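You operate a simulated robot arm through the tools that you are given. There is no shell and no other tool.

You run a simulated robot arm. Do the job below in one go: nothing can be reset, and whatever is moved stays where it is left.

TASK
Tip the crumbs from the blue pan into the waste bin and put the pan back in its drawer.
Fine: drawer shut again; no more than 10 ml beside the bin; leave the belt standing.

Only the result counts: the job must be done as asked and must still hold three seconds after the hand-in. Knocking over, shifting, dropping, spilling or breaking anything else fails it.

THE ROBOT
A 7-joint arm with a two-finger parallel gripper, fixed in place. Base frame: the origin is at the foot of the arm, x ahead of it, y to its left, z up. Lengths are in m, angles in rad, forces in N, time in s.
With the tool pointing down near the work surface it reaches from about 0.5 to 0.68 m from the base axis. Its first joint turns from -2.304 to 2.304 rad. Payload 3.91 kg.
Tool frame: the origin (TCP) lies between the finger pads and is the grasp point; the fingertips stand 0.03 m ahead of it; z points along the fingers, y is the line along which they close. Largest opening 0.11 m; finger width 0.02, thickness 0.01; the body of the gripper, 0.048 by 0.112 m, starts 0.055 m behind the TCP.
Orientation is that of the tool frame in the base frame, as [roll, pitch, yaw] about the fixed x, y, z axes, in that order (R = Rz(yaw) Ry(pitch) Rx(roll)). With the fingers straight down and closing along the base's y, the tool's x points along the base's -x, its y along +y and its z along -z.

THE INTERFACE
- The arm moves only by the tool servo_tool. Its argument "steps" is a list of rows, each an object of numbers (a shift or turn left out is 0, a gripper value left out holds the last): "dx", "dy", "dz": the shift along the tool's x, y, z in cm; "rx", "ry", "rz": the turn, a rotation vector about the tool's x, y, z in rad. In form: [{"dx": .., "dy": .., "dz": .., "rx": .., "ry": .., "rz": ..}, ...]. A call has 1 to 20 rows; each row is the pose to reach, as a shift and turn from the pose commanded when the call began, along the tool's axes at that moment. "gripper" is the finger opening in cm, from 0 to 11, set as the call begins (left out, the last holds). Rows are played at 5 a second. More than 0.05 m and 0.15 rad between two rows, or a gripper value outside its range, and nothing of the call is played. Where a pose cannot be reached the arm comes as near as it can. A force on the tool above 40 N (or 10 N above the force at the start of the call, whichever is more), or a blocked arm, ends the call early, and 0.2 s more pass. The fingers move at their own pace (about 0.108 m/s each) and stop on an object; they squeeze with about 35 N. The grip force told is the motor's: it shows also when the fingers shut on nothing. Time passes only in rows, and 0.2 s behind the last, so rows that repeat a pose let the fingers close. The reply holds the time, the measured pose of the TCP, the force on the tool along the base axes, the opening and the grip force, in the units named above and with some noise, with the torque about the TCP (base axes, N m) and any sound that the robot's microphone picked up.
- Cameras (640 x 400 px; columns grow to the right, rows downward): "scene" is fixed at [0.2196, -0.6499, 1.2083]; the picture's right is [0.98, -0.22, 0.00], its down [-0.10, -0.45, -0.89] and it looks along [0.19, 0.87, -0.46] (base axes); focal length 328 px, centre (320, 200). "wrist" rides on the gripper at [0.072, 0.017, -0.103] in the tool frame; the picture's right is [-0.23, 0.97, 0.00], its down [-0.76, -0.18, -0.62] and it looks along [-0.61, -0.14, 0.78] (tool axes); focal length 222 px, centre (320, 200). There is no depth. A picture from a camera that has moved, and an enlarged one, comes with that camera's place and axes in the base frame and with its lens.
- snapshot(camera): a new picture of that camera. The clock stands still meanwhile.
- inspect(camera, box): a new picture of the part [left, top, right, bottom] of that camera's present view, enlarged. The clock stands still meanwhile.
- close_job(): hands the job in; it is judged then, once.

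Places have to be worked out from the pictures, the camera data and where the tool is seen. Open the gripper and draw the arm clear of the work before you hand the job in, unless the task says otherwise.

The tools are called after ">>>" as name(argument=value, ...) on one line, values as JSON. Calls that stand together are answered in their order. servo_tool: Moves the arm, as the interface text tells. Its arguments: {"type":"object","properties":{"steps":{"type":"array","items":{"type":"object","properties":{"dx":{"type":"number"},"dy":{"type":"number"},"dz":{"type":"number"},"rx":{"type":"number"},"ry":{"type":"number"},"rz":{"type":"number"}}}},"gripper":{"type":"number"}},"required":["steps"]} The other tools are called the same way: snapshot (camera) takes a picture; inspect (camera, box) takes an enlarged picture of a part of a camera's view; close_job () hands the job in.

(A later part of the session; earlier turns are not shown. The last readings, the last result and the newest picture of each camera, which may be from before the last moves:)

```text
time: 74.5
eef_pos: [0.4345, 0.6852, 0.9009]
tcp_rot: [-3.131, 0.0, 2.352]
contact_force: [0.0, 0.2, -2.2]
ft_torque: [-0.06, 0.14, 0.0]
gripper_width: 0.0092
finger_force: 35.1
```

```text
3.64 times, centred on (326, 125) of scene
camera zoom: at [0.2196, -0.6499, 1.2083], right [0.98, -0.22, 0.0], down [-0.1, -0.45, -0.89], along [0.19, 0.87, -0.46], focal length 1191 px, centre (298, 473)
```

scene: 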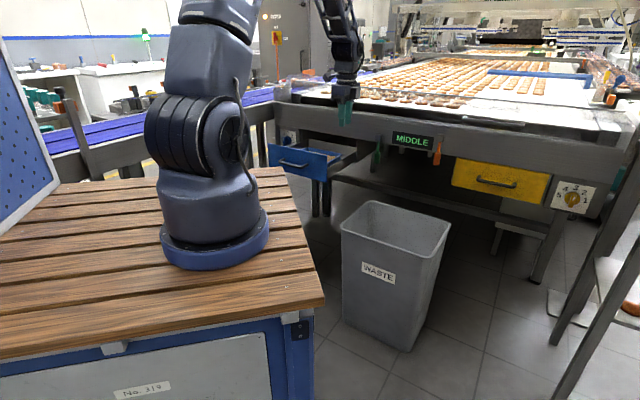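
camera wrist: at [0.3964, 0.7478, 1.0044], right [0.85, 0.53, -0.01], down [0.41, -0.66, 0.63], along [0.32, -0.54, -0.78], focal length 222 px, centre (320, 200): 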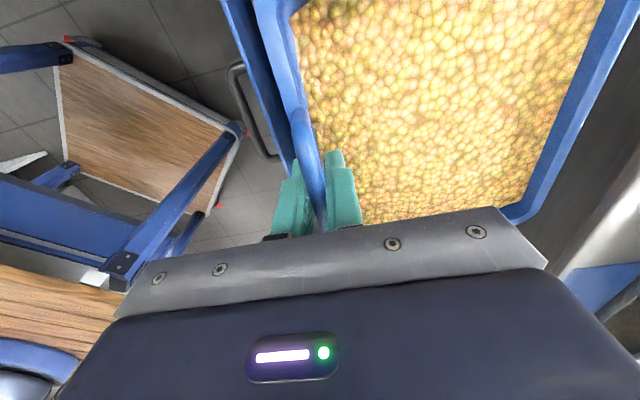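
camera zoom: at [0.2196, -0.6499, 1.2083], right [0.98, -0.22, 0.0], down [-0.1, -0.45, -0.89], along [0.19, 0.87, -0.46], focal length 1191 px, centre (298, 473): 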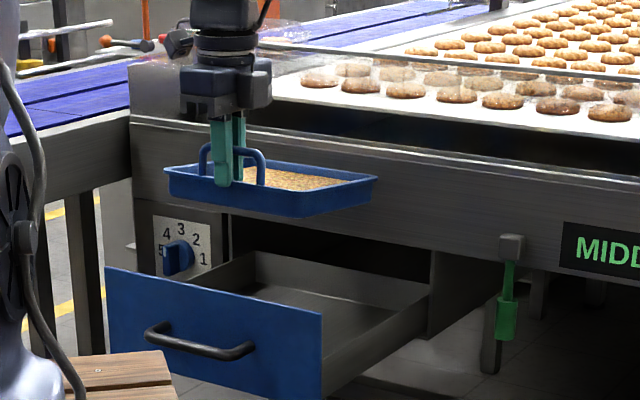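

The pan hangs level with its crumbs, drawer undisturbed below. I carry it level: first back from the fascia by 10 cm, then sideways to above the bin.

>>> servo_tool(steps=[{"dy": -1}, {"dy": -3}, {"dx": -1, "dy": -5}, {"dx": -3, "dy": -7}, {"dx": -5.5, "dy": -9}, {"dx": -8, "dy": -10}, {"dx": -10.5, "dy": -10}, {"dx": -13, "dy": -10}, {"dx": -15.5, "dy": -10}, {"dx": -18, "dy": -10}, {"dx": -20.5, "dy": -10}, {"dx": -23, "dy": -10}, {"dx": -25.5, "dy": -10}, {"dx": -28, "dy": -10}, {"dx": -30.5, "dy": -10}, {"dx": -33, "dy": -10}, {"dx": -35.5, "dy": -10}, {"dx": -38, "dy": -10}, {"dx": -40, "dy": -10}, {"dx": -40.7, "dy": -10}])

>>> snapshot(camera="wrist")

>>> snapshot(camera="scene")

```text
time: 78.7
eef_pos: [0.6525, 0.3246, 0.9001]
tcp_rot: [-3.131, -0.001, 2.354]
contact_force: [0.3, -0.1, -2.6]
ft_torque: [-0.12, 0.12, -0.01]
gripper_width: 0.0092
finger_force: 34.8
```

```text
taken
camera wrist: at [0.6145, 0.3875, 1.0042], right [0.85, 0.53, -0.01], down [0.42, -0.66, 0.63], along [0.32, -0.54, -0.78], focal length 222 px, centre (320, 200)
```

wrist: 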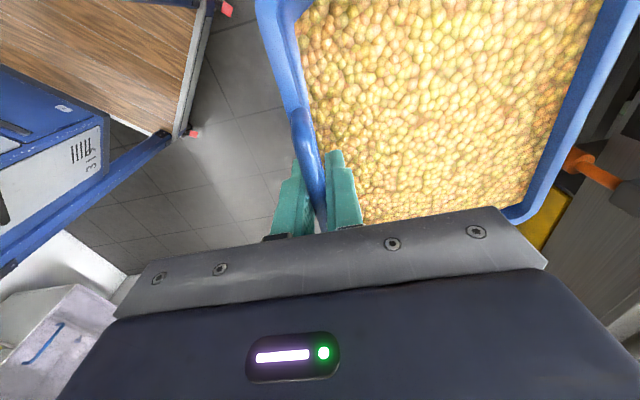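

```text
taken
```

scene: 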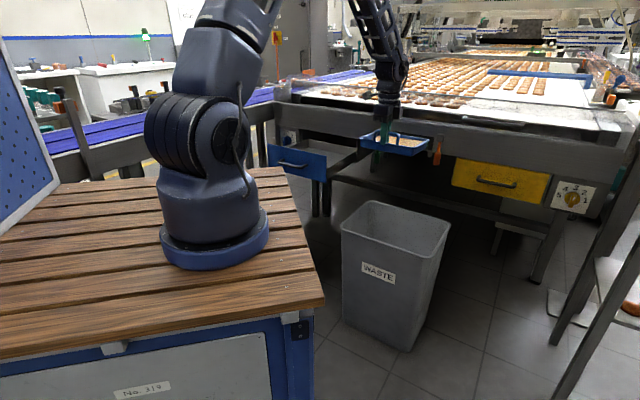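

The pan is above the bin, levers clear behind it. I lower it to TCP z≈0.72 (pan bottom about 12 cm above the rim) and shift slightly left so the pouring edge stays mid-bin.

>>> servo_tool(steps=[{"dz": 0.7, "dx": 0.3}, {"dz": 2, "dx": 0.6}, {"dz": 3.6, "dx": 0.9}, {"dz": 5.4, "dx": 1.2}, {"dz": 7.2, "dx": 1.5}, {"dz": 9, "dx": 1.8}, {"dz": 10.8, "dx": 2.1}, {"dz": 12.6, "dx": 2.4}, {"dz": 14.4, "dx": 2.7}, {"dz": 16.2, "dx": 3.0}, {"dz": 17.4, "dx": 3.2}, {"dz": 18, "dx": 3.2}, {"dz": 18, "dx": 3.2}])

>>> inspect(camera="scene", box=[300, 80, 500, 260])

>>> snapshot(camera="wrist")

```text
time: 81.5
eef_pos: [0.6272, 0.3459, 0.7229]
tcp_rot: [-3.129, -0.002, 2.353]
contact_force: [-0.3, -0.2, -2.1]
ft_torque: [-0.11, 0.16, -0.02]
gripper_width: 0.0091
finger_force: 35.1
```

```text
2.22 times, centred on (400, 170) of scene
camera zoom: at [0.2196, -0.6499, 1.2083], right [0.98, -0.22, 0.0], down [-0.1, -0.45, -0.89], along [0.19, 0.87, -0.46], focal length 728 px, centre (142, 267)
```

zoom: 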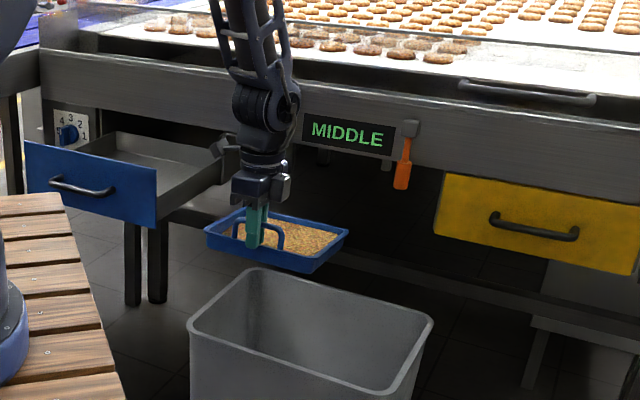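

```text
taken
camera wrist: at [0.5881, 0.4099, 0.8249], right [0.85, 0.53, -0.01], down [0.42, -0.66, 0.63], along [0.32, -0.54, -0.78], focal length 222 px, centre (320, 200)
```

wrist: 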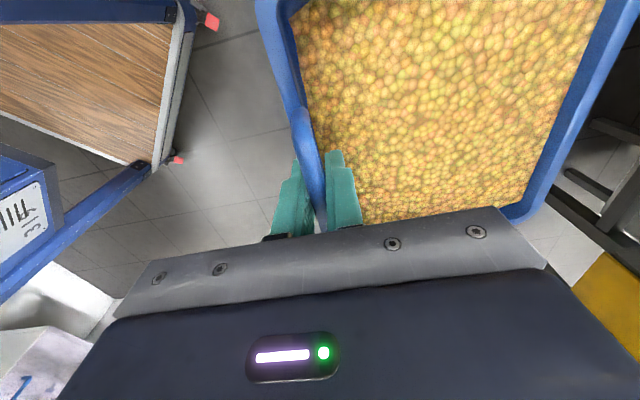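

The pan is correctly over the bin (pan centre D≈0.77, bin centre D≈0.785, sideways 0.285). I begin a slow roll to the right, to about 50°, nudging 1 cm toward the bin's middle.

>>> servo_tool(steps=[{"dy": 0.3, "ry": 0.06}, {"dy": 0.6, "ry": 0.12}, {"dy": 1, "ry": 0.18}, {"dy": 1, "ry": 0.24}, {"dy": 1, "ry": 0.3}, {"dy": 1, "ry": 0.36}, {"dy": 1, "ry": 0.42}, {"dy": 1, "ry": 0.48}, {"dy": 1, "ry": 0.54}, {"dy": 1, "ry": 0.6}, {"dy": 1, "ry": 0.66}, {"dy": 1, "ry": 0.72}, {"dy": 1, "ry": 0.78}, {"dy": 1, "ry": 0.84}, {"dy": 1, "ry": 0.84}])

>>> inspect(camera="scene", box=[300, 80, 500, 260])

>>> snapshot(camera="wrist")

```text
time: 84.7
eef_pos: [0.637, 0.3534, 0.7212]
tcp_rot: [-3.126, -0.839, 2.342]
contact_force: [0.7, -0.2, -2.1]
ft_torque: [-0.19, 0.06, 0.01]
gripper_width: 0.0091
finger_force: 34.9
```

```text
2.22 times, centred on (400, 170) of scene
camera zoom: at [0.2196, -0.6499, 1.2083], right [0.98, -0.22, 0.0], down [-0.1, -0.45, -0.89], along [0.19, 0.87, -0.46], focal length 728 px, centre (142, 267)
```

zoom: 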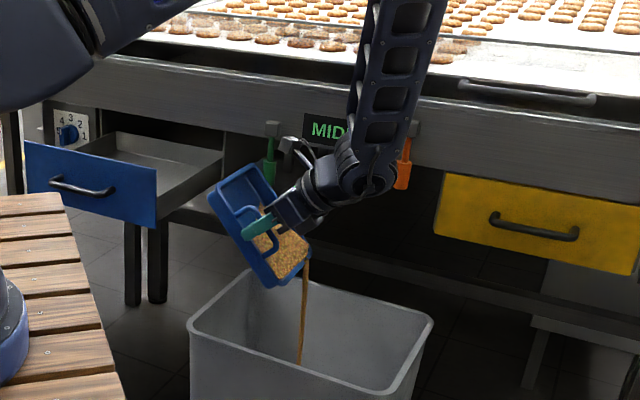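

```text
taken
camera wrist: at [0.6681, 0.345, 0.8448], right [0.8, 0.58, -0.18], down [0.56, -0.82, -0.15], along [-0.23, 0.02, -0.97], focal length 222 px, centre (320, 200)
```

wrist: 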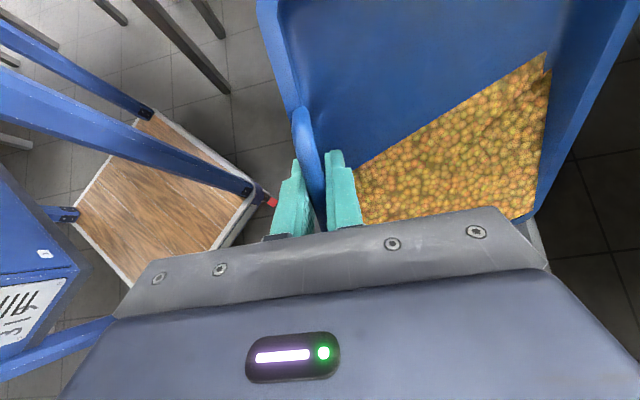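

Crumbs run in a clean stream off the low corner into the bin. I continue the roll slowly to about 90°, shifting right a little to keep the stream mid-bin.

>>> servo_tool(steps=[{"dx": 0, "dz": 0}, {"dx": -0.2, "dz": -0.3, "ry": 0.06}, {"dx": -0.5, "dz": -0.6, "ry": 0.12}, {"dx": -0.8, "dz": -0.9, "ry": 0.18}, {"dx": -1.1, "dz": -1.2, "ry": 0.24}, {"dx": -1.4, "dz": -1.5, "ry": 0.3}, {"dx": -1.6, "dz": -1.8, "ry": 0.36}, {"dx": -1.9, "dz": -2.1, "ry": 0.42}, {"dx": -2.2, "dz": -2.4, "ry": 0.48}, {"dx": -2.5, "dz": -2.7, "ry": 0.54}, {"dx": -2.7, "dz": -3.0, "ry": 0.6}, {"dx": -3.0, "dz": -3.3, "ry": 0.66}, {"dx": -3.3, "dz": -3.7, "ry": 0.72}, {"dx": -3.3, "dz": -3.7, "ry": 0.72}, {"dx": -3.3, "dz": -3.7, "ry": 0.72}])

>>> inspect(camera="scene", box=[300, 80, 500, 260])

>>> snapshot(camera="wrist")

```text
time: 87.8
eef_pos: [0.6697, 0.3178, 0.7227]
tcp_rot: [-2.37, -1.555, 1.582]
contact_force: [-0.6, 0.4, -2.1]
ft_torque: [-0.12, 0.02, 0.01]
gripper_width: 0.0089
finger_force: 34.7
```

```text
2.22 times, centred on (400, 170) of scene
camera zoom: at [0.2196, -0.6499, 1.2083], right [0.98, -0.22, 0.0], down [-0.1, -0.45, -0.89], along [0.19, 0.87, -0.46], focal length 728 px, centre (142, 267)
```

zoom: 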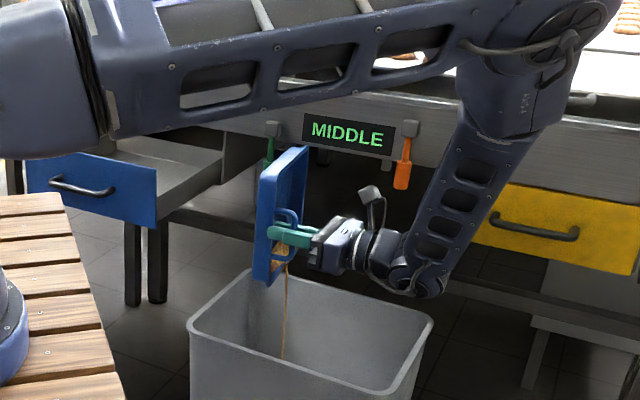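

```text
taken
camera wrist: at [0.7542, 0.2569, 0.7961], right [0.69, 0.68, -0.24], down [0.31, -0.58, -0.75], along [-0.65, 0.45, -0.61], focal length 222 px, centre (320, 200)
```

wrist: 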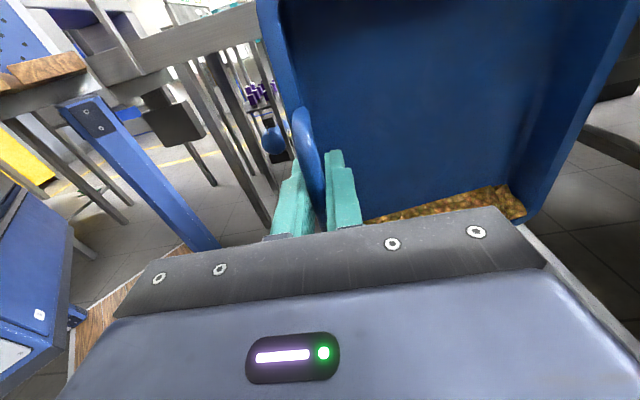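

Most of the load is out, the rest is running along the low wall. I continue to about 124°, rising so the wrist stays above the rim, then hold for the last crumbs.

>>> servo_tool(steps=[{"dx": 0.7, "dz": -0.3, "ry": 0.06}, {"dx": 1.4, "dz": -0.7, "ry": 0.12}, {"dx": 2.1, "dz": -1.0, "ry": 0.18}, {"dx": 2.8, "dz": -1.4, "ry": 0.24}, {"dx": 3.5, "dz": -1.7, "ry": 0.3}, {"dx": 4.2, "dz": -2.1, "ry": 0.36}, {"dx": 4.9, "dz": -2.4, "ry": 0.42}, {"dx": 5.6, "dz": -2.8, "ry": 0.48}, {"dx": 6.3, "dz": -3.1, "ry": 0.54}, {"dx": 7.0, "dz": -3.5, "ry": 0.6}, {"dx": 7.0, "dz": -3.5, "ry": 0.6}, {"dx": 7.0, "dz": -3.5, "ry": 0.6}, {"dx": 7.0, "dz": -3.5, "ry": 0.6}, {"dx": 7.0, "dz": -3.5, "ry": 0.6}])

>>> inspect(camera="scene", box=[300, 80, 500, 260])

>>> snapshot(camera="wrist")

>>> snapshot(camera="scene")

```text
time: 90.8
eef_pos: [0.6954, 0.292, 0.793]
tcp_rot: [-0.02, -0.982, -0.773]
contact_force: [0.7, 0.2, -1.9]
ft_torque: [-0.07, 0.04, 0.04]
gripper_width: 0.0089
finger_force: 35.1
```

```text
2.22 times, centred on (400, 170) of scene
camera zoom: at [0.2196, -0.6499, 1.2083], right [0.98, -0.22, 0.0], down [-0.1, -0.45, -0.89], along [0.19, 0.87, -0.46], focal length 728 px, centre (142, 267)
```

zoom: 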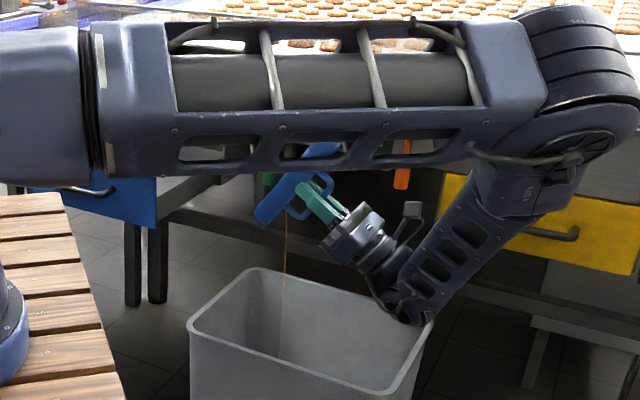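

```text
taken
camera wrist: at [0.7957, 0.2139, 0.7955], right [0.6, 0.77, -0.2], down [-0.07, -0.2, -0.98], along [-0.8, 0.6, -0.07], focal length 222 px, centre (320, 200)
```

wrist: 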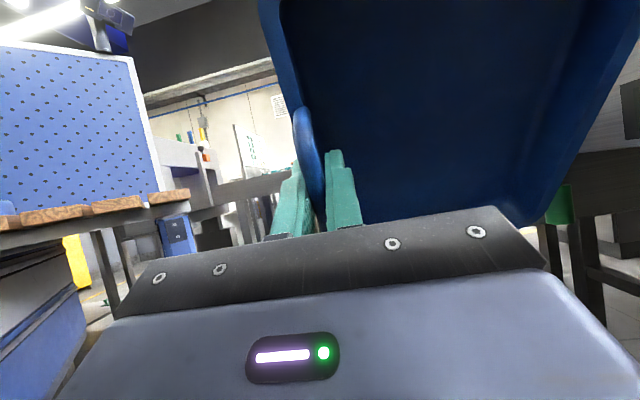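

```text
taken
```

scene: 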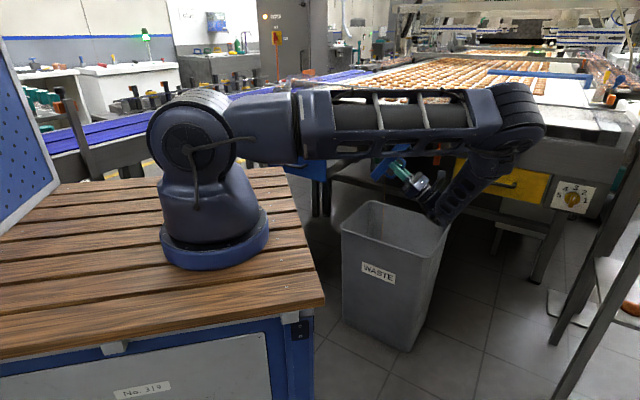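

A thin stream is still falling; the pan looks nearly empty. I hold the pose a few seconds until it stops.

>>> servo_tool(steps=[{"ry": 0.03}, {"ry": 0.06}, {"ry": 0.06}, {"ry": 0.06}, {"ry": 0.06}, {"ry": 0.06}, {"ry": 0.06}, {"ry": 0.06}, {"ry": 0.06}, {"ry": 0.06}, {"ry": 0.06}, {"ry": 0.06}, {"ry": 0.06}, {"ry": 0.06}, {"ry": 0.06}, {"ry": 0.06}, {"ry": 0.06}, {"ry": 0.06}])

>>> inspect(camera="scene", box=[340, 130, 440, 260])

>>> inspect(camera="wrist", box=[260, 0, 640, 240])

```text
time: 94.7
eef_pos: [0.6963, 0.2922, 0.7935]
tcp_rot: [-0.017, -0.922, -0.775]
contact_force: [0.0, -0.4, -0.6]
ft_torque: [-0.14, 0.01, -0.01]
gripper_width: 0.009
finger_force: 35.3
```

```text
3.08 times, centred on (390, 195) of scene
camera zoom: at [0.2196, -0.6499, 1.2083], right [0.98, -0.22, 0.0], down [-0.1, -0.45, -0.89], along [0.19, 0.87, -0.46], focal length 1008 px, centre (105, 215)
```

zoom: 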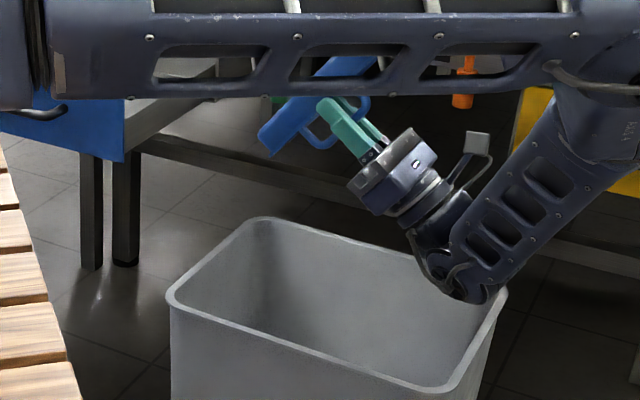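

```text
1.67 times, centred on (450, 120) of wrist
camera zoom: at [0.7956, 0.215, 0.7878], right [0.59, 0.78, -0.19], down [-0.11, -0.16, -0.98], along [-0.8, 0.6, -0.01], focal length 370 px, centre (103, 333)
```

zoom: 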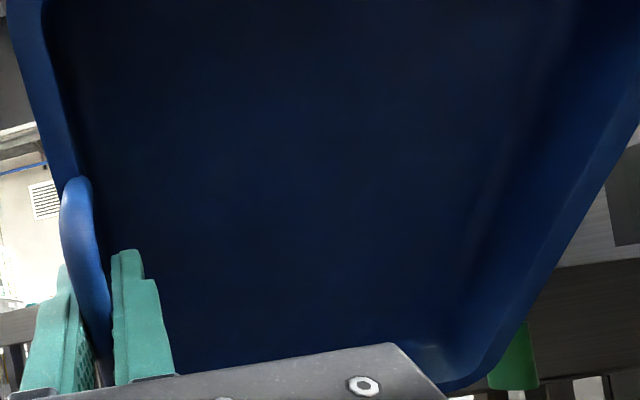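

The stream has stopped and the pan is empty and clean. I roll it back to level above the bin while rising.

>>> servo_tool(steps=[{"dx": 0.1, "dz": 0.6, "ry": -0.11}, {"dx": 0.2, "dz": 1.2, "ry": -0.23}, {"dx": 0.3, "dy": -0.1, "dz": 1.8, "ry": -0.35}, {"dx": 0.4, "dy": -0.1, "dz": 2.4, "ry": -0.47}, {"dx": 0.5, "dy": -0.2, "dz": 3.1, "ry": -0.59}, {"dx": 0.6, "dy": -0.2, "dz": 3.8, "ry": -0.71}, {"dx": 0.7, "dy": -0.3, "dz": 4.5, "ry": -0.83}, {"dx": 0.8, "dy": -0.3, "dz": 5.2, "ry": -0.95}, {"dx": 1.0, "dy": -0.4, "dz": 5.9, "ry": -1.07}, {"dx": 1.1, "dy": -0.4, "dz": 6.6, "ry": -1.19}, {"dx": 1.2, "dy": -0.5, "dz": 7.3, "ry": -1.31}, {"dx": 1.3, "dy": -0.5, "dz": 8.0, "ry": -1.43}, {"dx": 1.4, "dy": -0.6, "dz": 8.7, "ry": -1.55}, {"dx": 1.5, "dy": -0.6, "dz": 9.4, "ry": -1.67}, {"dx": 1.6, "dy": -0.7, "dz": 10.1, "ry": -1.79}, {"dx": 1.7, "dy": -0.7, "dz": 10.8, "ry": -1.91}, {"dx": 1.8, "dy": -0.7, "dz": 11.5, "ry": -2.03}, {"dx": 1.9, "dy": -0.7, "dz": 12, "ry": -2.13}, {"dx": 2.0, "dy": -0.7, "dz": 12.3, "ry": -2.2196}])

>>> snapshot(camera="scene")

>>> snapshot(camera="wrist")

>>> inspect(camera="scene", box=[300, 180, 500, 380])

```text
time: 98.7
eef_pos: [0.6303, 0.3518, 0.8828]
tcp_rot: [-3.13, 0.002, 2.351]
contact_force: [0.8, 0.0, -0.5]
ft_torque: [-0.04, 0.04, -0.02]
gripper_width: 0.0089
finger_force: 35.4
```

```text
taken
```

scene: 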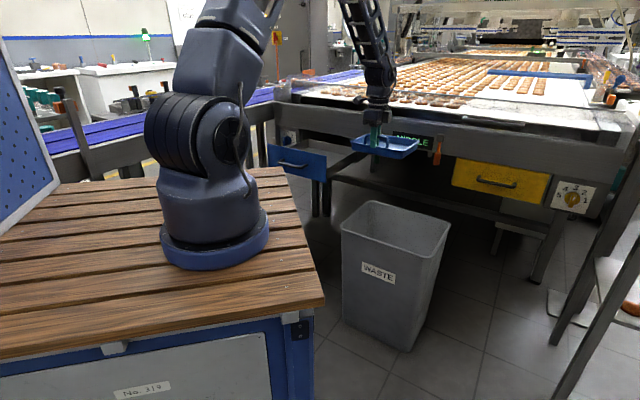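

```text
taken
camera wrist: at [0.5915, 0.4142, 0.9858], right [0.85, 0.52, -0.01], down [0.41, -0.66, 0.63], along [0.32, -0.54, -0.78], focal length 222 px, centre (320, 200)
```

wrist: 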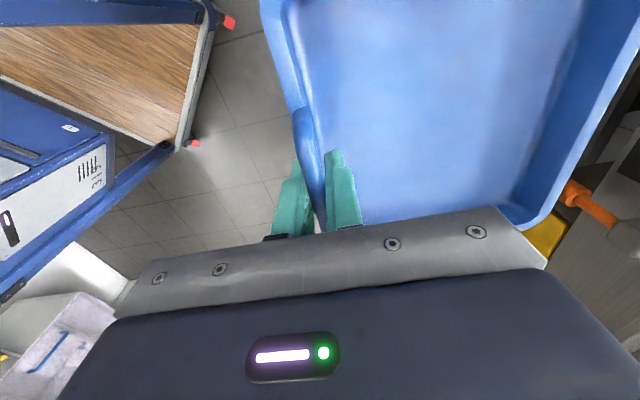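

```text
2.00 times, centred on (400, 280) of scene
camera zoom: at [0.2196, -0.6499, 1.2083], right [0.98, -0.22, 0.0], down [-0.1, -0.45, -0.89], along [0.19, 0.87, -0.46], focal length 655 px, centre (160, 40)
```

zoom: 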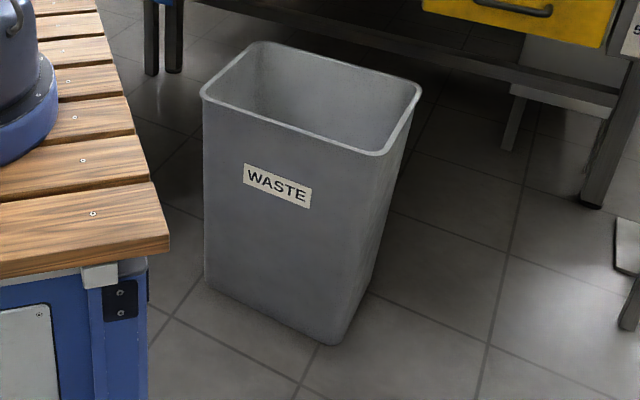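

Pan is empty and level, floor and bin clean. I check the drawer's place again before bringing the pan back.

>>> inspect(camera="scene", box=[256, 90, 396, 190])

>>> servo_tool(steps=[{"dz": -1}, {"dz": -2, "dx": 1}, {"dz": -2, "dx": 3}, {"dz": -2, "dx": 5.5}, {"dz": -2, "dx": 8}, {"dz": -2, "dx": 10.5}, {"dz": -2, "dx": 13}, {"dz": -2, "dx": 15.5}, {"dz": -2, "dx": 18}, {"dz": -2, "dx": 20.5}, {"dz": -2, "dx": 23}, {"dz": -2, "dx": 25.5}, {"dz": -2, "dx": 28}, {"dz": -2, "dx": 30.5}, {"dz": -2, "dx": 33}, {"dz": -2, "dx": 35}, {"dz": -2, "dx": 36.5}, {"dz": -2, "dx": 37.4}])

>>> snapshot(camera="wrist")

>>> inspect(camera="scene", box=[256, 80, 396, 190])

```text
4.00 times, centred on (326, 140) of scene
camera zoom: at [0.2196, -0.6499, 1.2083], right [0.98, -0.22, 0.0], down [-0.1, -0.45, -0.89], along [0.19, 0.87, -0.46], focal length 1310 px, centre (296, 440)
```

zoom: 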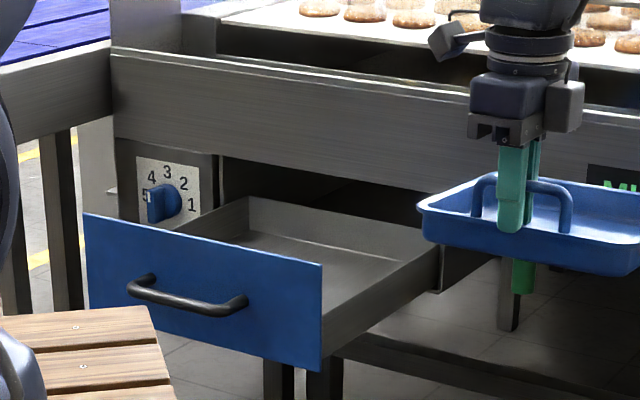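

```text
time: 102.5
eef_pos: [0.3677, 0.6177, 0.9034]
tcp_rot: [-3.132, 0.001, 2.353]
contact_force: [-0.8, -0.5, -1.3]
ft_torque: [-0.03, 0.05, 0.01]
gripper_width: 0.0088
finger_force: 34.8
```

```text
taken
camera wrist: at [0.3296, 0.681, 1.0057], right [0.85, 0.52, -0.01], down [0.42, -0.66, 0.62], along [0.32, -0.54, -0.78], focal length 222 px, centre (320, 200)
```

wrist: 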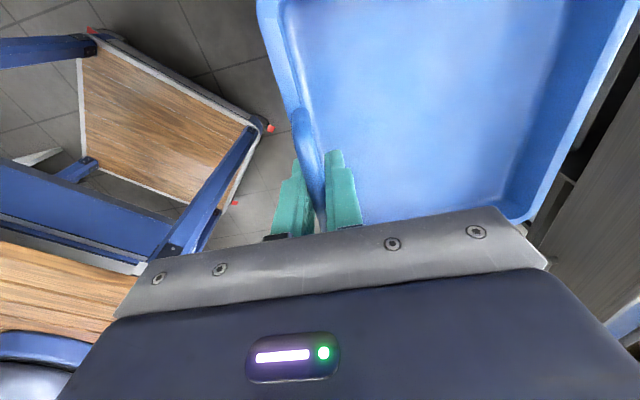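

```text
3.64 times, centred on (326, 135) of scene
camera zoom: at [0.2196, -0.6499, 1.2083], right [0.98, -0.22, 0.0], down [-0.1, -0.45, -0.89], along [0.19, 0.87, -0.46], focal length 1191 px, centre (298, 436)
```

zoom: 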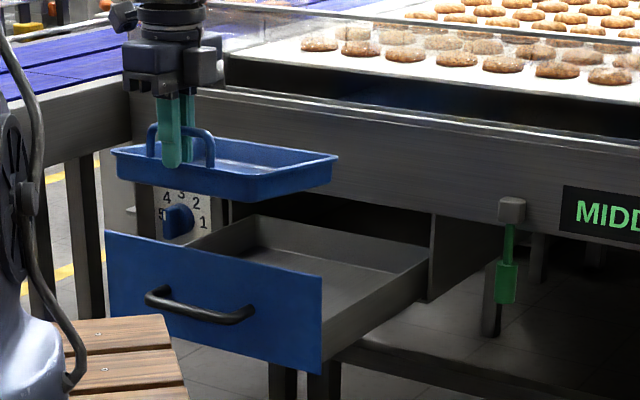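

The drawer is in place (within a few mm). I move the pan back over it: 9.5 cm toward the face, then lower to z≈0.80 and check alignment.

>>> servo_tool(steps=[{"dy": 1}, {"dy": 3}, {"dy": 5}, {"dy": 7}, {"dy": 8.7}, {"dy": 9.5}, {"dy": 9.5, "dz": 1}, {"dy": 9.5, "dz": 3}, {"dy": 9.5, "dz": 5}, {"dy": 9.5, "dz": 7}, {"dy": 9.5, "dz": 9}, {"dy": 9.5, "dz": 10}])

>>> snapshot(camera="wrist")

>>> inspect(camera="scene", box=[256, 90, 396, 190])

```text
time: 105.0
eef_pos: [0.4335, 0.6833, 0.8021]
tcp_rot: [-3.13, 0.0, 2.353]
contact_force: [-0.4, 0.6, -1.3]
ft_torque: [0.02, 0.06, -0.02]
gripper_width: 0.0089
finger_force: 34.6
```

```text
taken
camera wrist: at [0.3953, 0.7464, 0.905], right [0.85, 0.53, -0.01], down [0.42, -0.66, 0.62], along [0.32, -0.54, -0.78], focal length 222 px, centre (320, 200)
```

wrist: 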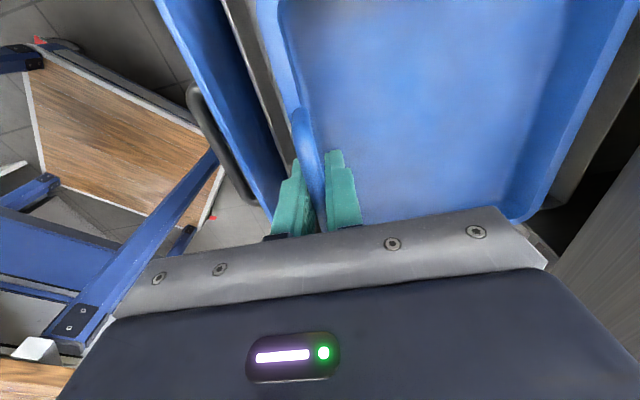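

```text
4.00 times, centred on (326, 140) of scene
camera zoom: at [0.2196, -0.6499, 1.2083], right [0.98, -0.22, 0.0], down [-0.1, -0.45, -0.89], along [0.19, 0.87, -0.46], focal length 1310 px, centre (296, 440)
```

zoom: 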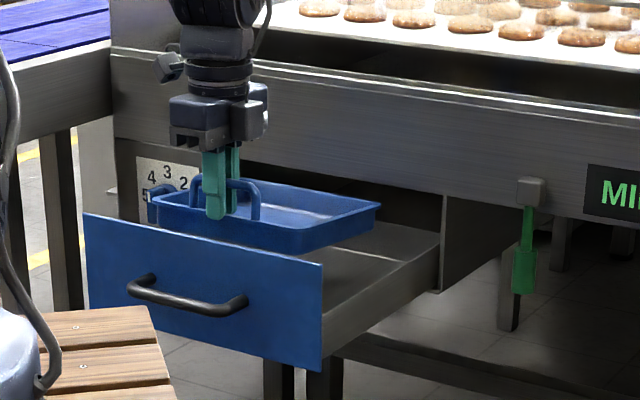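

The pan sits between the drawer's front and back walls with room all round. I lower to z≈0.745, then the last bit in small steps watching the force.

>>> servo_tool(steps=[{"dz": 1}, {"dz": 2.2}, {"dz": 3.4}, {"dz": 4.6}, {"dz": 5.7}, {"dz": 5.7}])

>>> inspect(camera="scene", box=[256, 90, 396, 190])

>>> servo_tool(steps=[{"dz": 0.5}, {"dz": 1.0}, {"dz": 1.5}, {"dz": 1.5}])

>>> inspect(camera="scene", box=[256, 90, 396, 190])

>>> snapshot(camera="wrist")

```text
time: 106.5
eef_pos: [0.432, 0.6828, 0.746]
tcp_rot: [-3.132, 0.0, 2.354]
contact_force: [0.4, -0.2, -1.2]
ft_torque: [-0.04, 0.06, 0.0]
gripper_width: 0.0091
finger_force: 35.0
```

```text
4.00 times, centred on (326, 140) of scene
camera zoom: at [0.2196, -0.6499, 1.2083], right [0.98, -0.22, 0.0], down [-0.1, -0.45, -0.89], along [0.19, 0.87, -0.46], focal length 1310 px, centre (296, 440)
```

zoom: 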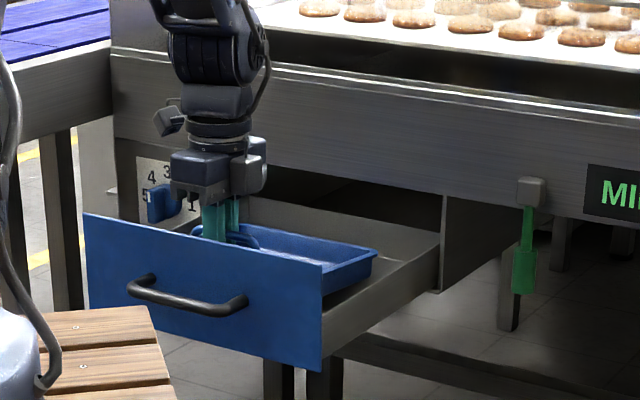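

```text
time: 107.5
eef_pos: [0.4322, 0.6829, 0.7303]
tcp_rot: [-3.131, -0.001, 2.353]
contact_force: [-0.5, 0.1, -0.5]
ft_torque: [0.06, 0.08, 0.03]
gripper_width: 0.0089
finger_force: 35.0
```

```text
4.00 times, centred on (326, 140) of scene
camera zoom: at [0.2196, -0.6499, 1.2083], right [0.98, -0.22, 0.0], down [-0.1, -0.45, -0.89], along [0.19, 0.87, -0.46], focal length 1310 px, centre (296, 440)
```

zoom: 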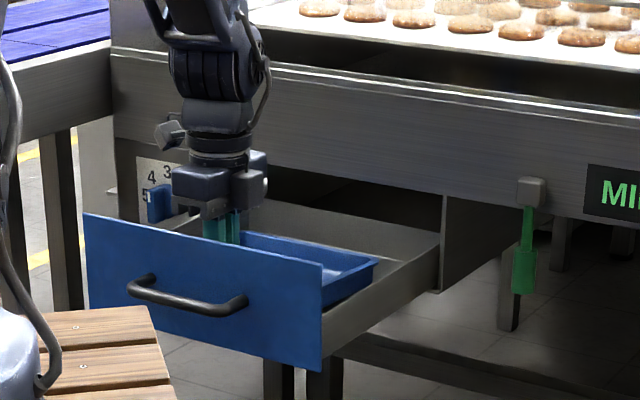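

```text
taken
camera wrist: at [0.394, 0.7458, 0.8333], right [0.85, 0.53, -0.01], down [0.42, -0.66, 0.63], along [0.32, -0.54, -0.78], focal length 222 px, centre (320, 200)
```

wrist: 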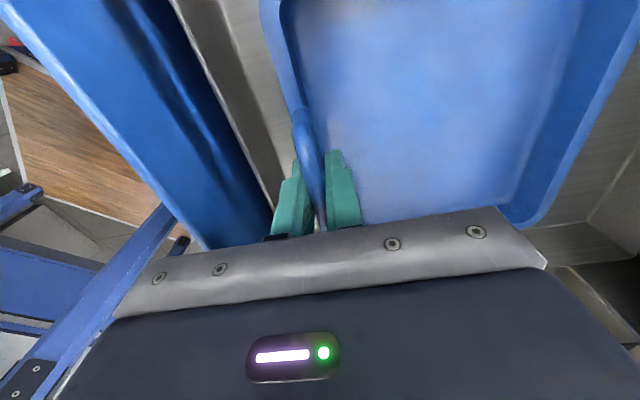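

Still hanging free at z=0.730. I go down another 0.8 cm in 2 mm steps, expecting the pan bottom to touch around z≈0.72.

>>> servo_tool(steps=[{"dz": 0.2}, {"dz": 0.4}, {"dz": 0.6}, {"dz": 0.8}, {"dz": 0.8}])

>>> inspect(camera="scene", box=[276, 100, 376, 180])

```text
time: 108.7
eef_pos: [0.4318, 0.6822, 0.7227]
tcp_rot: [-3.132, 0.0, 2.354]
contact_force: [-0.7, 0.0, -0.1]
ft_torque: [0.05, 0.02, 0.04]
gripper_width: 0.0089
finger_force: 35.0
```

```text
5.00 times, centred on (326, 140) of scene
camera zoom: at [0.2196, -0.6499, 1.2083], right [0.98, -0.22, 0.0], down [-0.1, -0.45, -0.89], along [0.19, 0.87, -0.46], focal length 1638 px, centre (290, 500)
```

zoom: 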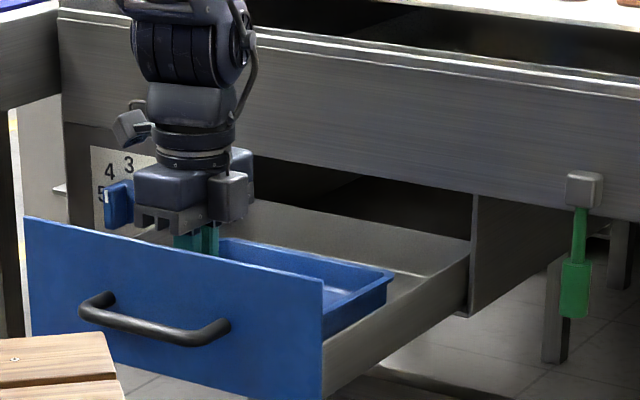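

The load reading has dropped to zero, so the pan is starting to rest on the drawer floor. I ease down 3 mm more and then open the fingers slightly.

>>> servo_tool(steps=[{"dz": 0.15}, {"dz": 0.3}, {"dz": 0.3}])

>>> snapshot(camera="wrist")

```text
time: 109.5
eef_pos: [0.4322, 0.683, 0.7198]
tcp_rot: [-3.132, 0.001, 2.351]
contact_force: [-0.3, 0.7, -0.3]
ft_torque: [0.05, 0.07, 0.02]
gripper_width: 0.0089
finger_force: 35.1
```

```text
taken
camera wrist: at [0.3936, 0.7455, 0.8224], right [0.85, 0.53, -0.01], down [0.42, -0.66, 0.63], along [0.32, -0.54, -0.78], focal length 222 px, centre (320, 200)
```

wrist: 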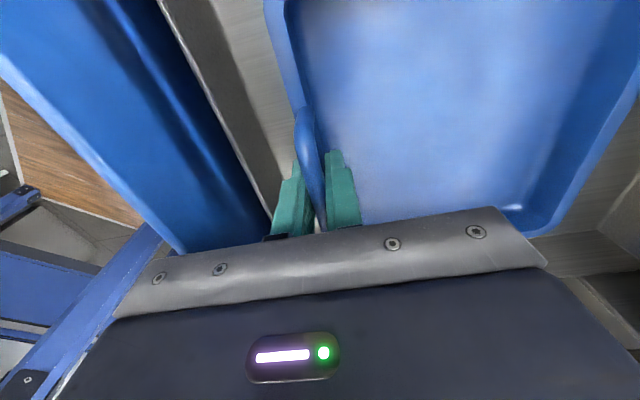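

The pan's back rests on the floor and the front is within a few millimetres. I open the fingers to 2.6 cm to release it.

>>> servo_tool(steps=[{"dz": 0}, {"dz": 0}, {"dz": 0}], gripper=2.6)

>>> inspect(camera="wrist", box=[240, 80, 400, 240])

>>> inspect(camera="scene", box=[276, 100, 376, 180])

```text
time: 110.2
eef_pos: [0.4332, 0.6817, 0.7195]
tcp_rot: [-3.131, -0.001, 2.353]
contact_force: [-0.1, 0.1, 0.1]
ft_torque: [-0.04, -0.01, 0.0]
gripper_width: 0.0262
finger_force: 0.0
```

```text
2.50 times, centred on (320, 160) of wrist
camera zoom: at [0.3937, 0.7455, 0.8225], right [0.85, 0.53, -0.01], down [0.42, -0.66, 0.63], along [0.32, -0.54, -0.78], focal length 555 px, centre (320, 300)
```

zoom: 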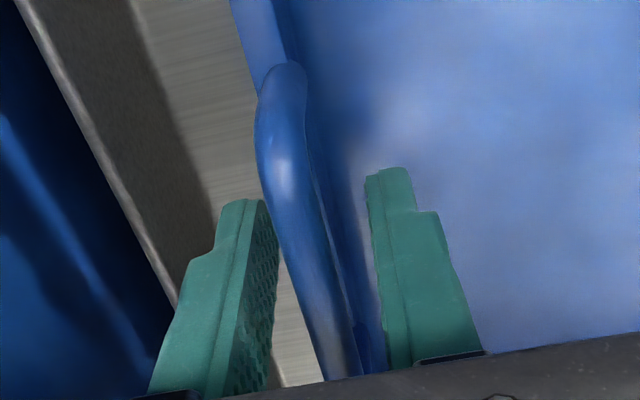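

```text
5.00 times, centred on (326, 140) of scene
camera zoom: at [0.2196, -0.6499, 1.2083], right [0.98, -0.22, 0.0], down [-0.1, -0.45, -0.89], along [0.19, 0.87, -0.46], focal length 1638 px, centre (290, 500)
```

zoom: 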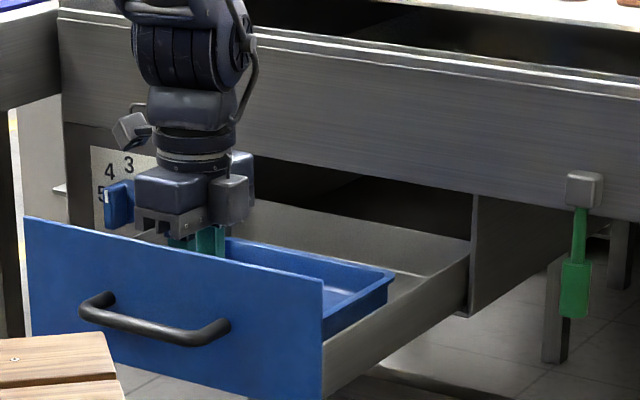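

Released; the arch stands freely between the fingers. I raise the tool straight up out of the drawer.

>>> servo_tool(steps=[{"dz": -0.7}, {"dz": -1.5}, {"dz": -2.5}, {"dz": -4}, {"dz": -6}, {"dz": -8.5}, {"dz": -11}, {"dz": -13.5}, {"dz": -16}])

>>> inspect(camera="scene", box=[256, 90, 396, 190])

>>> snapshot(camera="wrist")

```text
time: 112.2
eef_pos: [0.4327, 0.6828, 0.8813]
tcp_rot: [-3.13, -0.001, 2.354]
contact_force: [0.2, 0.7, -0.1]
ft_torque: [-0.01, -0.01, 0.01]
gripper_width: 0.0258
finger_force: 0.1
```

```text
4.00 times, centred on (326, 140) of scene
camera zoom: at [0.2196, -0.6499, 1.2083], right [0.98, -0.22, 0.0], down [-0.1, -0.45, -0.89], along [0.19, 0.87, -0.46], focal length 1310 px, centre (296, 440)
```

zoom: 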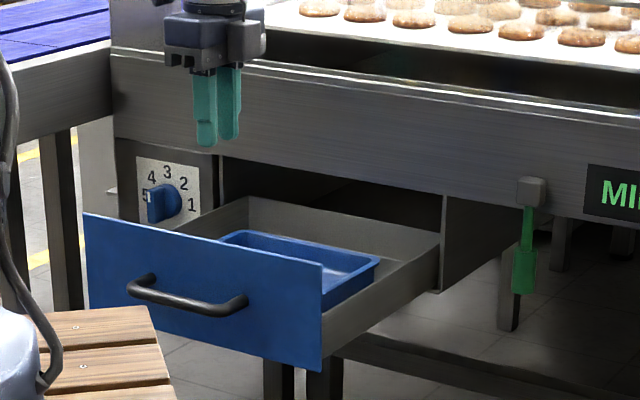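

```text
taken
camera wrist: at [0.3937, 0.7467, 0.984], right [0.85, 0.53, -0.01], down [0.42, -0.66, 0.63], along [0.32, -0.54, -0.78], focal length 222 px, centre (320, 200)
```

wrist: 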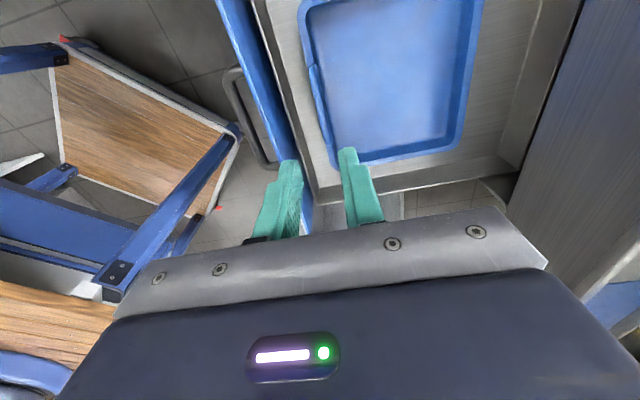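

The empty pan stands in its drawer and the arm is out. Next I go around to the drawer handle pre-grasp (back, tilt 45°, then down).

>>> servo_tool(steps=[{"dy": -2, "rx": -0.1}, {"dy": -4, "rx": -0.2}, {"dy": -6, "rx": -0.3}, {"dy": -8, "rx": -0.4}, {"dy": -10, "rx": -0.5}, {"dy": -12, "rx": -0.6}, {"dy": -14, "rx": -0.7}, {"dx": -0.7, "dy": -15.8, "rx": -0.808}, {"dx": -0.7, "dy": -15.8, "dz": 2.5, "rx": -0.808}, {"dx": -0.7, "dy": -15.8, "dz": 5, "rx": -0.808}, {"dx": -0.7, "dy": -15.8, "dz": 7.5, "rx": -0.808}, {"dx": -0.7, "dy": -15.8, "dz": 10.7, "rx": -0.808}], gripper=3.2)

>>> snapshot(camera="wrist")

>>> inspect(camera="scene", box=[246, 90, 386, 190])

```text
time: 114.8
eef_pos: [0.3258, 0.5694, 0.7763]
tcp_rot: [2.346, 0.0, 2.351]
contact_force: [-0.2, 0.2, 0.2]
ft_torque: [0.02, -0.05, 0.02]
gripper_width: 0.0323
finger_force: 0.0
```

```text
taken
camera wrist: at [0.2306, 0.5752, 0.8597], right [0.64, 0.32, 0.7], down [0.13, -0.94, 0.31], along [0.75, -0.11, -0.65], focal length 222 px, centre (320, 200)
```

wrist: 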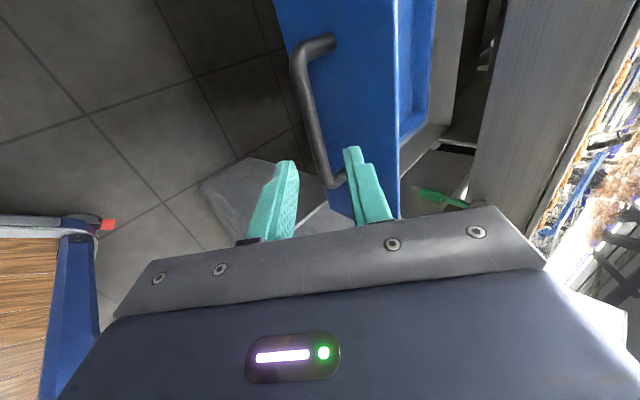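

```text
4.00 times, centred on (316, 140) of scene
camera zoom: at [0.2196, -0.6499, 1.2083], right [0.98, -0.22, 0.0], down [-0.1, -0.45, -0.89], along [0.19, 0.87, -0.46], focal length 1310 px, centre (336, 440)
```

zoom: 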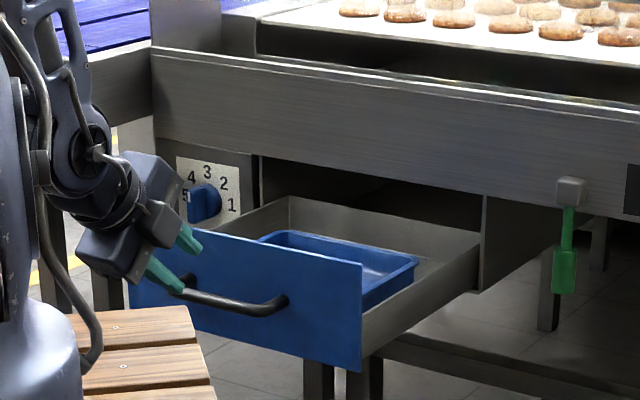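

The bar lies straight ahead about 9 cm. I advance 8.1 cm and grip it.

>>> servo_tool(steps=[{"dz": 1.6}, {"dz": 3.2}, {"dz": 4.8}, {"dz": 6.4}, {"dz": 7.4}, {"dz": 8.1}, {"dz": 8.1}])

>>> snapshot(camera="wrist")

```text
time: 116.5
eef_pos: [0.3682, 0.6055, 0.7191]
tcp_rot: [2.344, -0.001, 2.352]
contact_force: [0.1, -0.3, -0.3]
ft_torque: [0.04, 0.0, 0.02]
gripper_width: 0.0318
finger_force: 0.0
```

```text
taken
camera wrist: at [0.2728, 0.6131, 0.802], right [0.64, 0.32, 0.7], down [0.13, -0.94, 0.31], along [0.75, -0.11, -0.65], focal length 222 px, centre (320, 200)
```

wrist: 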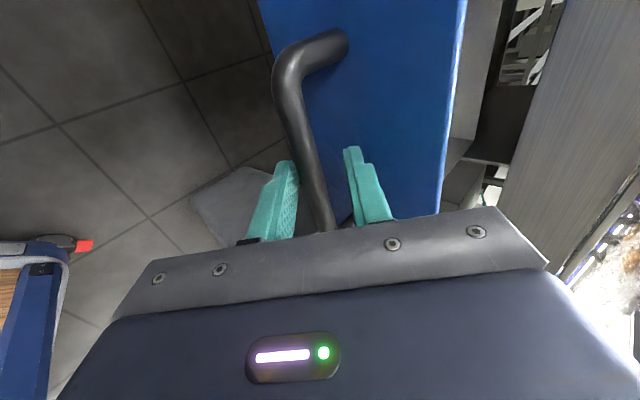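

The bar is nearer the lower finger, so I shift 4 mm down along the closing axis and then close.

>>> servo_tool(steps=[{"dy": -0.2}, {"dy": -0.4}])

>>> servo_tool(steps=[{"dz": 0}, {"dz": 0}, {"dz": 0}], gripper=0)

```text
time: 117.0
eef_pos: [0.3645, 0.6058, 0.7162]
tcp_rot: [2.343, 0.001, 2.352]
contact_force: [-0.8, 0.6, -1.0]
ft_torque: [0.03, 0.0, 0.02]
gripper_width: 0.0318
finger_force: 0.0
```

```text
time: 117.8
eef_pos: [0.3654, 0.6048, 0.7157]
tcp_rot: [2.344, 0.0, 2.352]
contact_force: [0.2, 0.9, 11.2]
ft_torque: [-0.21, -0.38, 0.38]
gripper_width: 0.0135
finger_force: 44.6
```

Gripped again. I push the drawer in gently: first 20 cm straight along the face normal.

>>> servo_tool(steps=[{"dy": 0.4, "dz": 0.4}, {"dy": 1.05, "dz": 1.07}, {"dy": 1.92, "dz": 1.97}, {"dy": 2.8, "dz": 2.86}, {"dy": 3.67, "dz": 3.75}, {"dy": 4.54, "dz": 4.65}, {"dy": 5.42, "dz": 5.54}, {"dy": 6.29, "dz": 6.44}, {"dy": 7.17, "dz": 7.33}, {"dy": 8.04, "dz": 8.22}, {"dy": 8.91, "dz": 9.12}, {"dy": 9.79, "dz": 10.01}, {"dy": 10.66, "dz": 10.9}, {"dy": 11.53, "dz": 11.8}, {"dy": 12.4, "dz": 12.69}, {"dy": 13.28, "dz": 13.59}, {"dy": 13.98, "dz": 14.3}])

>>> inspect(camera="scene", box=[256, 90, 396, 190])

```text
time: 118.6
eef_pos: [0.3851, 0.6229, 0.7161]
tcp_rot: [2.34, 0.001, 2.352]
contact_force: [2.1, -3.6, 9.9]
ft_torque: [-0.24, -0.36, 0.44]
gripper_width: 0.0136
finger_force: 44.5
stopped in row 3: the force on the tool passed its limit at 42 N (the readings are from after the stop); the commanded pose is now the measured one
```

```text
4.00 times, centred on (326, 140) of scene
camera zoom: at [0.2196, -0.6499, 1.2083], right [0.98, -0.22, 0.0], down [-0.1, -0.45, -0.89], along [0.19, 0.87, -0.46], focal length 1310 px, centre (296, 440)
```

zoom: 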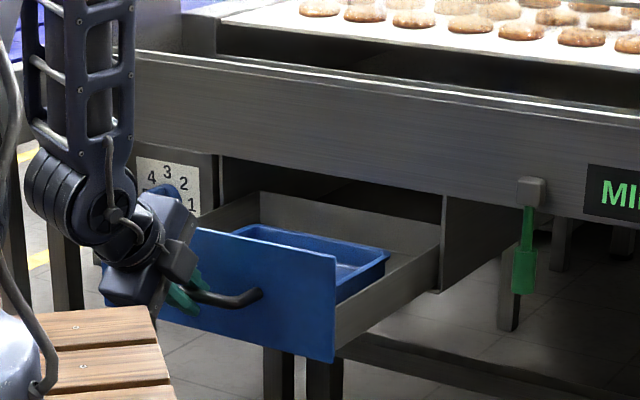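

It moved 2.7 cm and then stopped on a force spike, probably from pushing too briskly. I continue with smaller steps.

>>> servo_tool(steps=[{"dy": 0.14, "dz": 0.14}, {"dy": 0.42, "dz": 0.43}, {"dy": 0.77, "dz": 0.79}, {"dy": 1.12, "dz": 1.14}, {"dy": 1.47, "dz": 1.5}, {"dy": 1.82, "dz": 1.86}, {"dy": 2.17, "dz": 2.22}, {"dy": 2.52, "dz": 2.57}, {"dy": 2.87, "dz": 2.93}, {"dy": 3.22, "dz": 3.29}])

>>> inspect(camera="scene", box=[256, 90, 396, 190])

```text
time: 120.8
eef_pos: [0.4163, 0.6552, 0.7165]
tcp_rot: [2.337, -0.001, 2.349]
contact_force: [4.7, -4.9, 38.5]
ft_torque: [-0.04, -0.44, 0.61]
gripper_width: 0.014
finger_force: 45.0
```

```text
4.00 times, centred on (326, 140) of scene
camera zoom: at [0.2196, -0.6499, 1.2083], right [0.98, -0.22, 0.0], down [-0.1, -0.45, -0.89], along [0.19, 0.87, -0.46], focal length 1310 px, centre (296, 440)
```

zoom: 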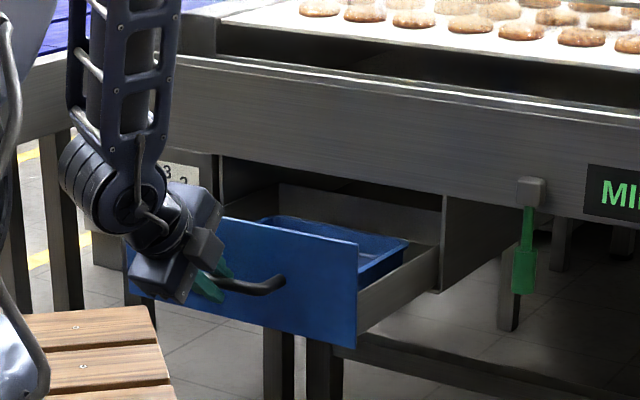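

Upward force is building (38 N): the grip is strained vertically, not by the drawer's travel. I open the fingers to relax and re-centre on the bar.

>>> servo_tool(steps=[{"dz": 0}, {"dz": 0}], gripper=3.2)

>>> inspect(camera="wrist", box=[240, 120, 400, 240])

>>> snapshot(camera="scene")

```text
time: 121.4
eef_pos: [0.4134, 0.6542, 0.7144]
tcp_rot: [2.343, 0.0, 2.353]
contact_force: [0.9, 0.1, 0.2]
ft_torque: [-0.02, 0.0, -0.03]
gripper_width: 0.0321
finger_force: 0.0
```

```text
3.33 times, centred on (320, 180) of wrist
camera zoom: at [0.3193, 0.661, 0.7977], right [0.64, 0.32, 0.7], down [0.13, -0.94, 0.31], along [0.76, -0.11, -0.65], focal length 740 px, centre (320, 267)
```

zoom: 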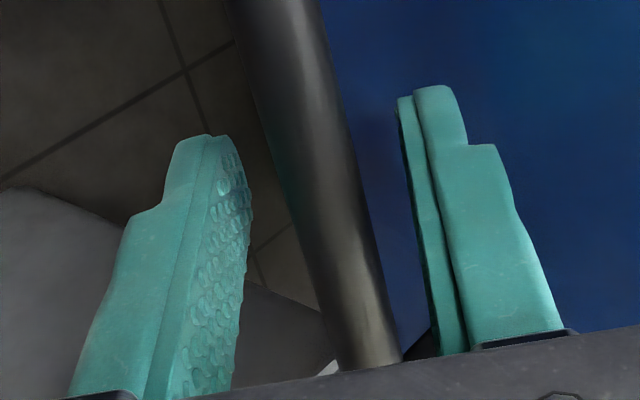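

```text
taken
```

scene: 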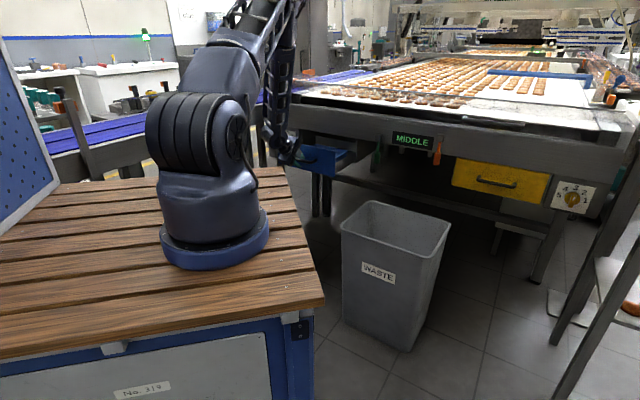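

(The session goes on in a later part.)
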